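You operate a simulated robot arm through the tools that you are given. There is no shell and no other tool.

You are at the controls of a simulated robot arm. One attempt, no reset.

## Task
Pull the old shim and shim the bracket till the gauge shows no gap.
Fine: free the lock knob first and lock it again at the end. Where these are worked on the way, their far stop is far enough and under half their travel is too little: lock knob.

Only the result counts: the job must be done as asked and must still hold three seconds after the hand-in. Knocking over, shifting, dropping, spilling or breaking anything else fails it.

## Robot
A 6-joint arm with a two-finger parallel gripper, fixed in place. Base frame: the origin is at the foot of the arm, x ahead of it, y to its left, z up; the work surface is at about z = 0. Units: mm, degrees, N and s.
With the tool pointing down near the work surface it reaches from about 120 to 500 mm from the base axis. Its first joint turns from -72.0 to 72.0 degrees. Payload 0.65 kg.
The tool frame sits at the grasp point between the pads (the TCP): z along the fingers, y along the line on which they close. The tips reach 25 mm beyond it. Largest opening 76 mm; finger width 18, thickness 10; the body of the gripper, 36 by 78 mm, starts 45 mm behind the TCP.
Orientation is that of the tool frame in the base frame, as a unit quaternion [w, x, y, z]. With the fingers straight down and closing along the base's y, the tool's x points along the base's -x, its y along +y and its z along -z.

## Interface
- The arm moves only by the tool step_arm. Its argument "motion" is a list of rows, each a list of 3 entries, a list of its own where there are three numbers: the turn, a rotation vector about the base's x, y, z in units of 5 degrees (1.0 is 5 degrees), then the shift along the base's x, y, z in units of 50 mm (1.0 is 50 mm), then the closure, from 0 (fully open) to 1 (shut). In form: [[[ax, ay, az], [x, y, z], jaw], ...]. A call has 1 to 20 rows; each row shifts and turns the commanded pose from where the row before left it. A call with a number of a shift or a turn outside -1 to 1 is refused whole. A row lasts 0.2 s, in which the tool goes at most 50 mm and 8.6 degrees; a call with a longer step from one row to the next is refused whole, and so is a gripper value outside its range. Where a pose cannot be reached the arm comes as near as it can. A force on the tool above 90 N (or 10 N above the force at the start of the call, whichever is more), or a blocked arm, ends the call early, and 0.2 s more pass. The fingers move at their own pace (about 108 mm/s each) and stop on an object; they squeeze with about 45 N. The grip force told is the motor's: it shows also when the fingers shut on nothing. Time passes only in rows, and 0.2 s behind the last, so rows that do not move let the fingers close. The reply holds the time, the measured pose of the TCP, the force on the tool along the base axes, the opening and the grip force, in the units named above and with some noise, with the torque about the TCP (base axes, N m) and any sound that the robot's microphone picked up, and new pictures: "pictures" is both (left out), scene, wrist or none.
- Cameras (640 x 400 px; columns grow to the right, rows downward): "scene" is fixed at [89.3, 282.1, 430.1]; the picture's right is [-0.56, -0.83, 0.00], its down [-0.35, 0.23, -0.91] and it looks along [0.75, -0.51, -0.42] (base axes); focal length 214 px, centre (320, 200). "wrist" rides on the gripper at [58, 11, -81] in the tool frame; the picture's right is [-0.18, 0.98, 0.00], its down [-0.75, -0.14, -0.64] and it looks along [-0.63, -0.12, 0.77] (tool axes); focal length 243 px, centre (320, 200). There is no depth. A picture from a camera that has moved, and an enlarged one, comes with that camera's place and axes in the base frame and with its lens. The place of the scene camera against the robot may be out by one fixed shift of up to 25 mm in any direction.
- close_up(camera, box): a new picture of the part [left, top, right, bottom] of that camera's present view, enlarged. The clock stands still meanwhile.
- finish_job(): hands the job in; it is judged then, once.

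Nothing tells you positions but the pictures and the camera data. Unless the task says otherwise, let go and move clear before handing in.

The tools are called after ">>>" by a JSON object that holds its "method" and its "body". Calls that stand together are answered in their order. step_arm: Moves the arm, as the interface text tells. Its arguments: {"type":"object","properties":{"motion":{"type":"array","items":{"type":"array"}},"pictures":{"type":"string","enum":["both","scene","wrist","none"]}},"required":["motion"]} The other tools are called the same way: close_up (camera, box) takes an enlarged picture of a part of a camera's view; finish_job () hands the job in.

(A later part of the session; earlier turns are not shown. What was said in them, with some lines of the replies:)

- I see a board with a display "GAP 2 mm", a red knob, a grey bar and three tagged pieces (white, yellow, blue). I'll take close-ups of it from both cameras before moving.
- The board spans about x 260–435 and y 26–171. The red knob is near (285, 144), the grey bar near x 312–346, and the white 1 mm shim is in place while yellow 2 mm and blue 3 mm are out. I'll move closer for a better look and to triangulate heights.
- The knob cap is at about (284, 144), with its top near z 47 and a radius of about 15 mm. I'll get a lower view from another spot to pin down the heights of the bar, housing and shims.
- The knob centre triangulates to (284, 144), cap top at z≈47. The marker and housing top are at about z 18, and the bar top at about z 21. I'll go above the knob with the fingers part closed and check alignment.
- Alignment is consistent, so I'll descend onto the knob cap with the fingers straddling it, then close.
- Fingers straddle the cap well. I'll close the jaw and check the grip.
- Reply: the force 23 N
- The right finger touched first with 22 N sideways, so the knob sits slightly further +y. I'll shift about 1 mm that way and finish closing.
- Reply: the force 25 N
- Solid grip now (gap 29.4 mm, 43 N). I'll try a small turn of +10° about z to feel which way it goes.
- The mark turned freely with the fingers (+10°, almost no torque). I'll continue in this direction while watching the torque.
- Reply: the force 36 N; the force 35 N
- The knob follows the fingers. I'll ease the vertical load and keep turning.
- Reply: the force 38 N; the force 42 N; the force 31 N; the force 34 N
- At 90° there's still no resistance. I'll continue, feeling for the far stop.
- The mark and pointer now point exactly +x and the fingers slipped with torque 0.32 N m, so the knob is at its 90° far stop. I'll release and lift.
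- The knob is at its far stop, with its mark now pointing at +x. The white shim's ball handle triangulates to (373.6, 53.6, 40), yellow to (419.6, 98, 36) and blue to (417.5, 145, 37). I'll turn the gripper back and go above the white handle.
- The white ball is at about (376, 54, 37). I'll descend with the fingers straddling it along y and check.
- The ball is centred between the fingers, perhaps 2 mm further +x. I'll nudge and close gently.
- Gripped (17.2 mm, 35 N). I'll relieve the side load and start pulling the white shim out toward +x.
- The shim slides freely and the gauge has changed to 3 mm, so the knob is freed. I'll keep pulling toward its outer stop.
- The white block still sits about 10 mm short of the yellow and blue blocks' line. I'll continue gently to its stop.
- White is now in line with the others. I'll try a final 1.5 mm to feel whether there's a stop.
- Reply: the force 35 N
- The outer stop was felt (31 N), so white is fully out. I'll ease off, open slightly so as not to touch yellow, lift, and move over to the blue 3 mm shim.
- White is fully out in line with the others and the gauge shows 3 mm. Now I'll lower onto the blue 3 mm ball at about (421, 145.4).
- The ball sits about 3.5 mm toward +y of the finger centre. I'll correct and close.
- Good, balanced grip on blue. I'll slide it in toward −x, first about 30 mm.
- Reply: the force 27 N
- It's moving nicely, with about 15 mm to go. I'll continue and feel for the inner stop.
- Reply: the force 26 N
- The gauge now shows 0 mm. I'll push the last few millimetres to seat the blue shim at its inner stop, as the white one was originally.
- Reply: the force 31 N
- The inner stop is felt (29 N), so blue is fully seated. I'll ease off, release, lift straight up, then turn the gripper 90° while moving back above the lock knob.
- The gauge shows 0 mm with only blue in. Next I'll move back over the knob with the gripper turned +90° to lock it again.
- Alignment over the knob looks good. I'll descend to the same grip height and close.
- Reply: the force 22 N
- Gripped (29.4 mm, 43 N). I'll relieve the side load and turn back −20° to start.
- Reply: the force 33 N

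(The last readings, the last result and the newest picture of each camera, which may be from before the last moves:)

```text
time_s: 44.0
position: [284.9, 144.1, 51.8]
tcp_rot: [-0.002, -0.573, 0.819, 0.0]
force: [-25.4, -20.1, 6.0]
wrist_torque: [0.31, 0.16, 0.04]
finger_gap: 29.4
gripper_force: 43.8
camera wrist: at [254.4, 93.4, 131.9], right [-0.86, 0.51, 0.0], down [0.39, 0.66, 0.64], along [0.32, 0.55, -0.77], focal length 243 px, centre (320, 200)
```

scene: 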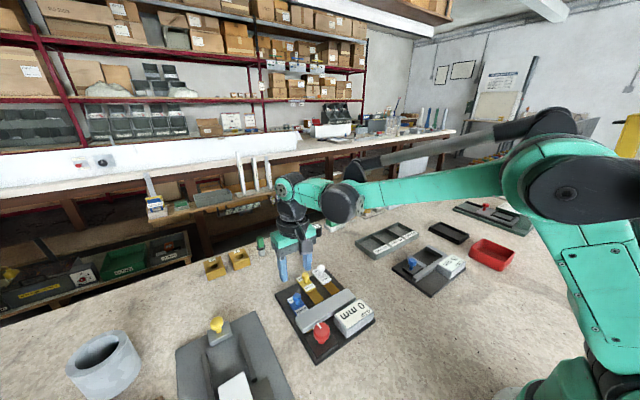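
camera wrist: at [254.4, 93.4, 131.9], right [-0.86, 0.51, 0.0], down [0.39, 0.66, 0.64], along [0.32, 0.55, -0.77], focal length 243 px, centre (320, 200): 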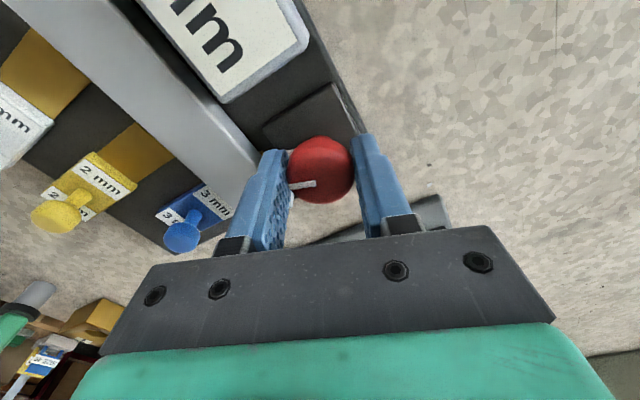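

>>> {"method": "step_arm", "body": {"motion": [[[0, 0, 0], [-0.014, -0.012, 0], 0.9], [[0, 0, -1], [0, 0, 0], 0.9], [[0, 0, -1], [0, 0, 0], 0.9], [[0, 0, -1], [0, 0, 0], 0.9], [[0, 0, -1], [0, 0, 0], 0.9], [[0, 0, 0], [0, 0, 0], 0.9]], "pictures": "wrist"}}

```text
time_s: 45.4
position: [284.1, 145.3, 51.7]
tcp_rot: [0.0, -0.422, 0.906, 0.001]
force: [-24.3, 6.4, 27.0]
wrist_torque: [-0.22, 0.72, -0.01]
finger_gap: 29.3
gripper_force: 43.2
camera wrist: at [238.3, 106.7, 131.7], right [-0.63, 0.77, 0.0], down [0.59, 0.48, 0.64], along [0.5, 0.41, -0.77], focal length 243 px, centre (320, 200)
```

wrist: 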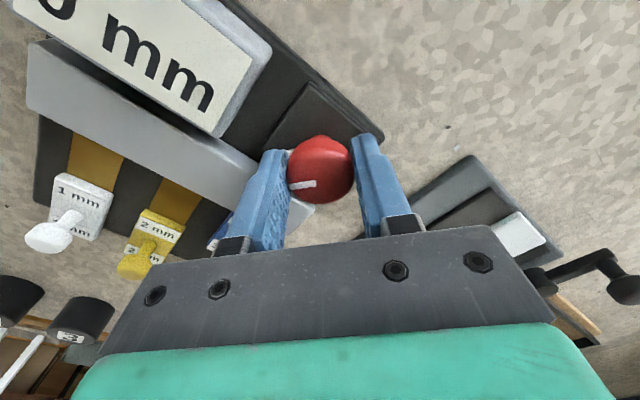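

>>> {"method": "step_arm", "body": {"motion": [[[0, 0, 0], [-0.014, 0.004, 0.008], 0.9], [[0, 0, -1], [0, 0, 0], 0.9], [[0, 0, -1], [0, 0, 0], 0.9], [[0, 0, -1], [0, 0, 0], 0.9], [[0, 0, -1], [0, 0, 0], 0.9], [[0, 0, 0], [0, 0, 0], 0.9]], "pictures": "wrist"}}

```text
time_s: 46.8
position: [282.3, 144.8, 52.1]
tcp_rot: [0.0, -0.258, 0.966, 0.001]
force: [-17.4, 15.4, -33.1]
wrist_torque: [0.07, 0.22, 0.02]
finger_gap: 29.3
gripper_force: 43.6
camera wrist: at [227.8, 125.0, 131.9], right [-0.33, 0.94, 0.0], down [0.72, 0.25, 0.64], along [0.61, 0.22, -0.77], focal length 243 px, centre (320, 200)
```

wrist: 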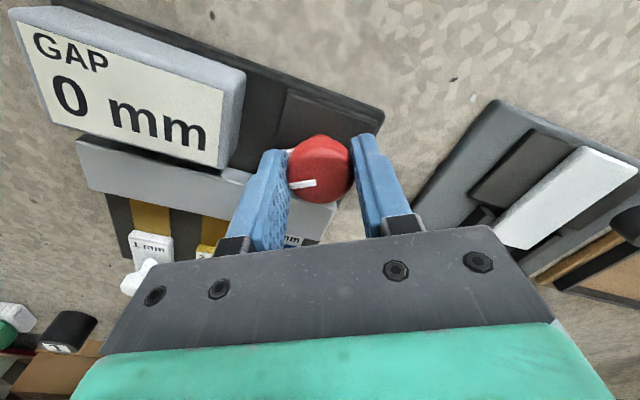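

Two thirds of the way back (orientation +30°), and the gauge still reads 0 mm. I'll relieve the loads and continue to 0°.

>>> {"method": "step_arm", "body": {"motion": [[[0, 0, 0], [-0.01, 0.01, -0.008], 0.9], [[0, 0, -1], [0, 0, 0], 0.9], [[0, 0, -1], [0, 0, 0], 0.9], [[0, 0, -1], [0, 0, 0], 0.9], [[0, 0, -1], [0, 0, 0], 0.9], [[0, 0, 0], [0, 0, 0], 0.9]], "pictures": "wrist"}}

```text
time_s: 48.2
position: [283.1, 145.2, 53.2]
tcp_rot: [0.001, -0.087, 0.996, 0.0]
force: [-5.3, 14.5, 26.2]
wrist_torque: [0.36, -0.67, 0.0]
finger_gap: 29.2
gripper_force: 43.3
camera wrist: at [224.1, 145.7, 131.9], right [0.01, 1.0, 0.0], down [0.76, -0.01, 0.64], along [0.64, -0.01, -0.76], focal length 243 px, centre (320, 200)
```

wrist: 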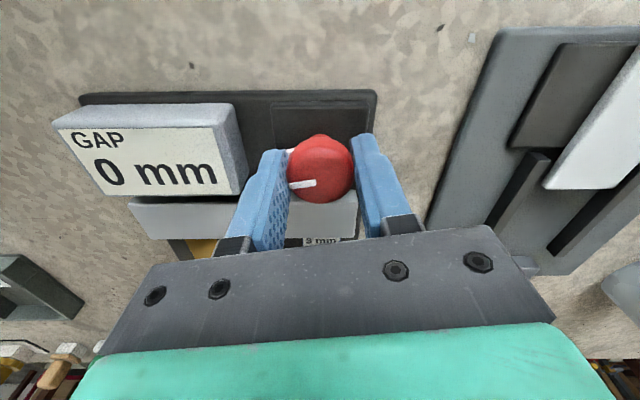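

>>> {"method": "step_arm", "body": {"motion": [[[0, 0, 0], [-0.004, 0.01, 0.007], 0.9], [[0, 0, -1], [0, 0, 0], 0.9], [[0, 0, -1], [0, 0, 0], 0.9], [[0, 0, -0.6], [0, 0, 0], 0.9], [[0, 0, 0], [0, 0, 0], 0.9]], "pictures": "wrist"}}

>>> {"method": "close_up", "body": {"camera": "wrist", "box": [220, 100, 420, 240]}}

```text
time_s: 49.4
position: [282.4, 145.4, 52.5]
tcp_rot: [0.001, 0.026, 1.0, 0.001]
force: [4.1, 22.3, 11.1]
wrist_torque: [0.24, -0.53, 0.1]
finger_gap: 29.5
gripper_force: 43.4
camera wrist: at [225.0, 159.3, 132.0], right [0.24, 0.97, 0.0], down [0.74, -0.18, 0.64], along [0.63, -0.15, -0.77], focal length 243 px, centre (320, 200)
```

wrist: 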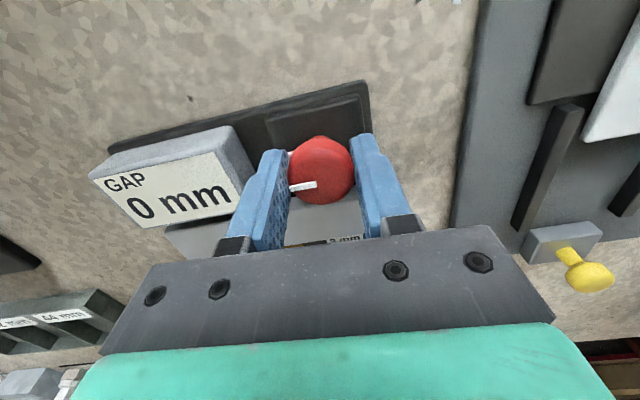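

```text
2.86 times, centred on (320, 170) of wrist
camera zoom: at [225.0, 159.3, 132.0], right [0.24, 0.97, 0.0], down [0.74, -0.18, 0.64], along [0.63, -0.15, -0.77], focal length 693 px, centre (320, 286)
```

zoom: 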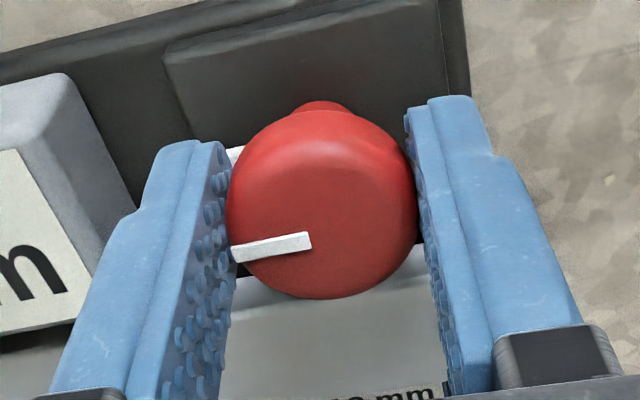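

Torque is starting to rise (0.1 N m) near the original position. I'll turn a few degrees more to confirm the stop.

>>> {"method": "step_arm", "body": {"motion": [[[0, 0, 0], [0, 0.012, 0.003], 0.9], [[0, 0, -0.8], [0, 0, 0], 0.9], [[0, 0, -0.6], [0, 0, 0], 0.9], [[0, 0, 0], [0, 0, 0], 0.9]], "pictures": "wrist"}}

>>> {"method": "close_up", "body": {"camera": "wrist", "box": [220, 100, 420, 240]}}

```text
time_s: 50.4
position: [281.8, 145.4, 53.7]
tcp_rot: [0.0, 0.087, 0.996, 0.0]
force: [-10.2, 7.1, -22.4]
wrist_torque: [0.13, 0.19, 0.24]
finger_gap: 29.2
gripper_force: 43.3
camera wrist: at [227.1, 166.8, 132.4], right [0.35, 0.94, 0.0], down [0.72, -0.27, 0.64], along [0.6, -0.23, -0.77], focal length 243 px, centre (320, 200)
```

wrist: 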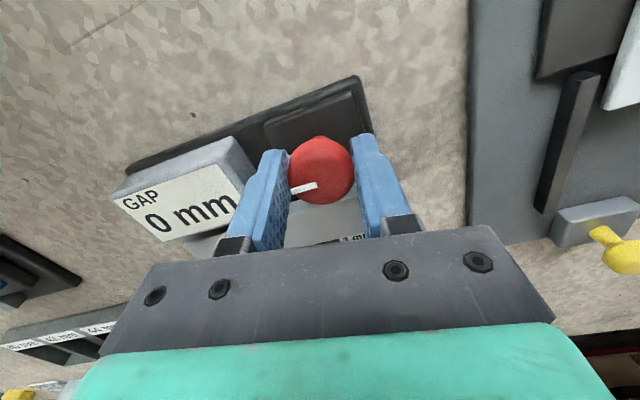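

```text
2.86 times, centred on (320, 170) of wrist
camera zoom: at [227.1, 166.8, 132.4], right [0.35, 0.94, 0.0], down [0.72, -0.27, 0.64], along [0.6, -0.23, -0.77], focal length 693 px, centre (320, 286)
```

zoom: 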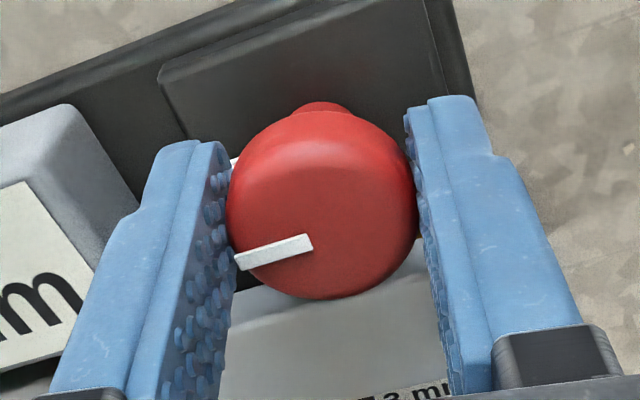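

The knob is back at its original stop (torque 0.24 N m, mark parallel to the board edge again). I'll release, lift clear and check the result.

>>> {"method": "step_arm", "body": {"motion": [[[0, 0, 0], [0, 0, 0], 0.6], [[0, 0, 0], [0, 0, 0], 0.45], [[0, 0, 0], [0, 0, 0], 0.45], [[0, 0, 0], [0, 0, 0.4], 0.45], [[0, 0, 0], [0, 0, 0.9], 0.45], [[0, 0, 1], [0, 0, 0.9], 0.45], [[0, 0, 1], [-0.4, 0, 0.6], 0.45], [[0, 0, 0], [-0.8, -0.4, 0.3], 0.45], [[0, 0, 0], [0, 0, 0], 0.45]], "pictures": "both"}}

>>> {"method": "close_up", "body": {"camera": "scene", "box": [260, 250, 400, 360]}}

>>> {"method": "close_up", "body": {"camera": "wrist", "box": [240, 80, 420, 240]}}

```text
time_s: 52.4
position: [223.3, 125.7, 206.7]
tcp_rot: [0.0, -0.002, 1.0, 0.001]
force: [-0.4, 0.2, -0.6]
wrist_torque: [0.05, -0.01, 0.0]
finger_gap: 42.0
gripper_force: 0.0
camera wrist: at [164.8, 136.5, 286.8], right [0.18, 0.98, 0.0], down [0.75, -0.14, 0.64], along [0.63, -0.12, -0.77], focal length 243 px, centre (320, 200)
```

scene: 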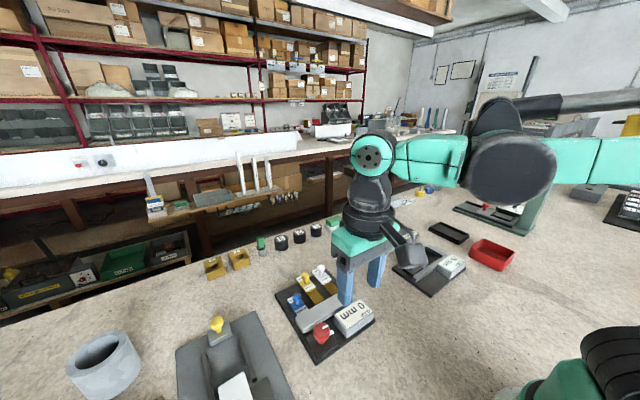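
wrist: 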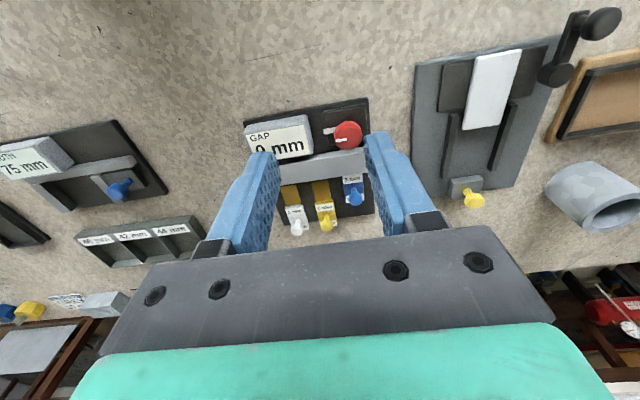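

```text
3.64 times, centred on (330, 305) of scene
camera zoom: at [89.3, 282.1, 430.1], right [-0.56, -0.83, 0.0], down [-0.35, 0.23, -0.91], along [0.75, -0.51, -0.42], focal length 780 px, centre (284, -182)
```

zoom: 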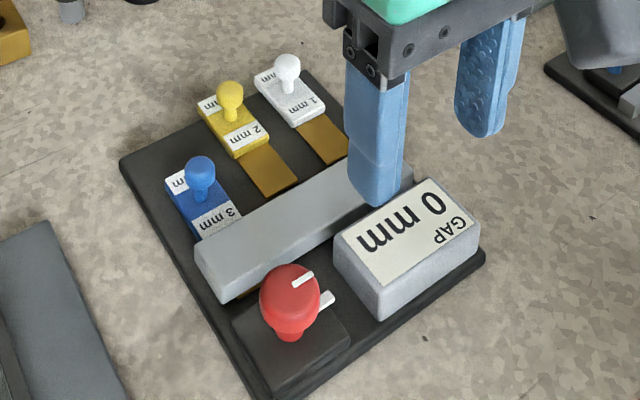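

```text
2.50 times, centred on (330, 160) of wrist
camera zoom: at [164.8, 136.5, 286.8], right [0.18, 0.98, 0.0], down [0.75, -0.14, 0.64], along [0.63, -0.12, -0.77], focal length 606 px, centre (295, 300)
```

zoom: 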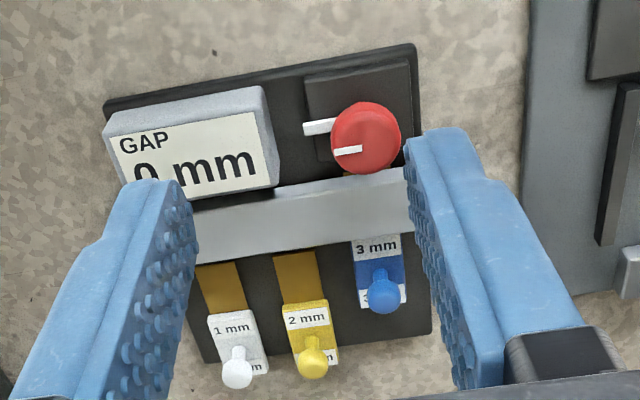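

The gauge shows 0 mm with only the blue 3 mm shim seated. The white and yellow shims are fully out, the knob is back at its original locked stop, and the arm is clear. I'm handing the job in.

>>> {"method": "finish_job", "body": {}}

```text
The job is handed in.
```

The bracket is shimmed and the gauge reads 0 mm; I've handed the job in, but the reply didn't say whether it passed.

- **Lock knob:** I turned it 90° to its far stop to free it. At the end I turned it back until I felt the stop at its starting position.
- **Old shim:** the white 1 mm shim is pulled out to its outer stop. With it out, the gauge read 3 mm.
- **New shim:** the blue 3 mm shim is pushed in to its inner stop. The yellow 2 mm shim was not used and stays out.

I saw nothing else knocked or moved in the pictures, and the arm was clear with the gripper empty before I handed in.
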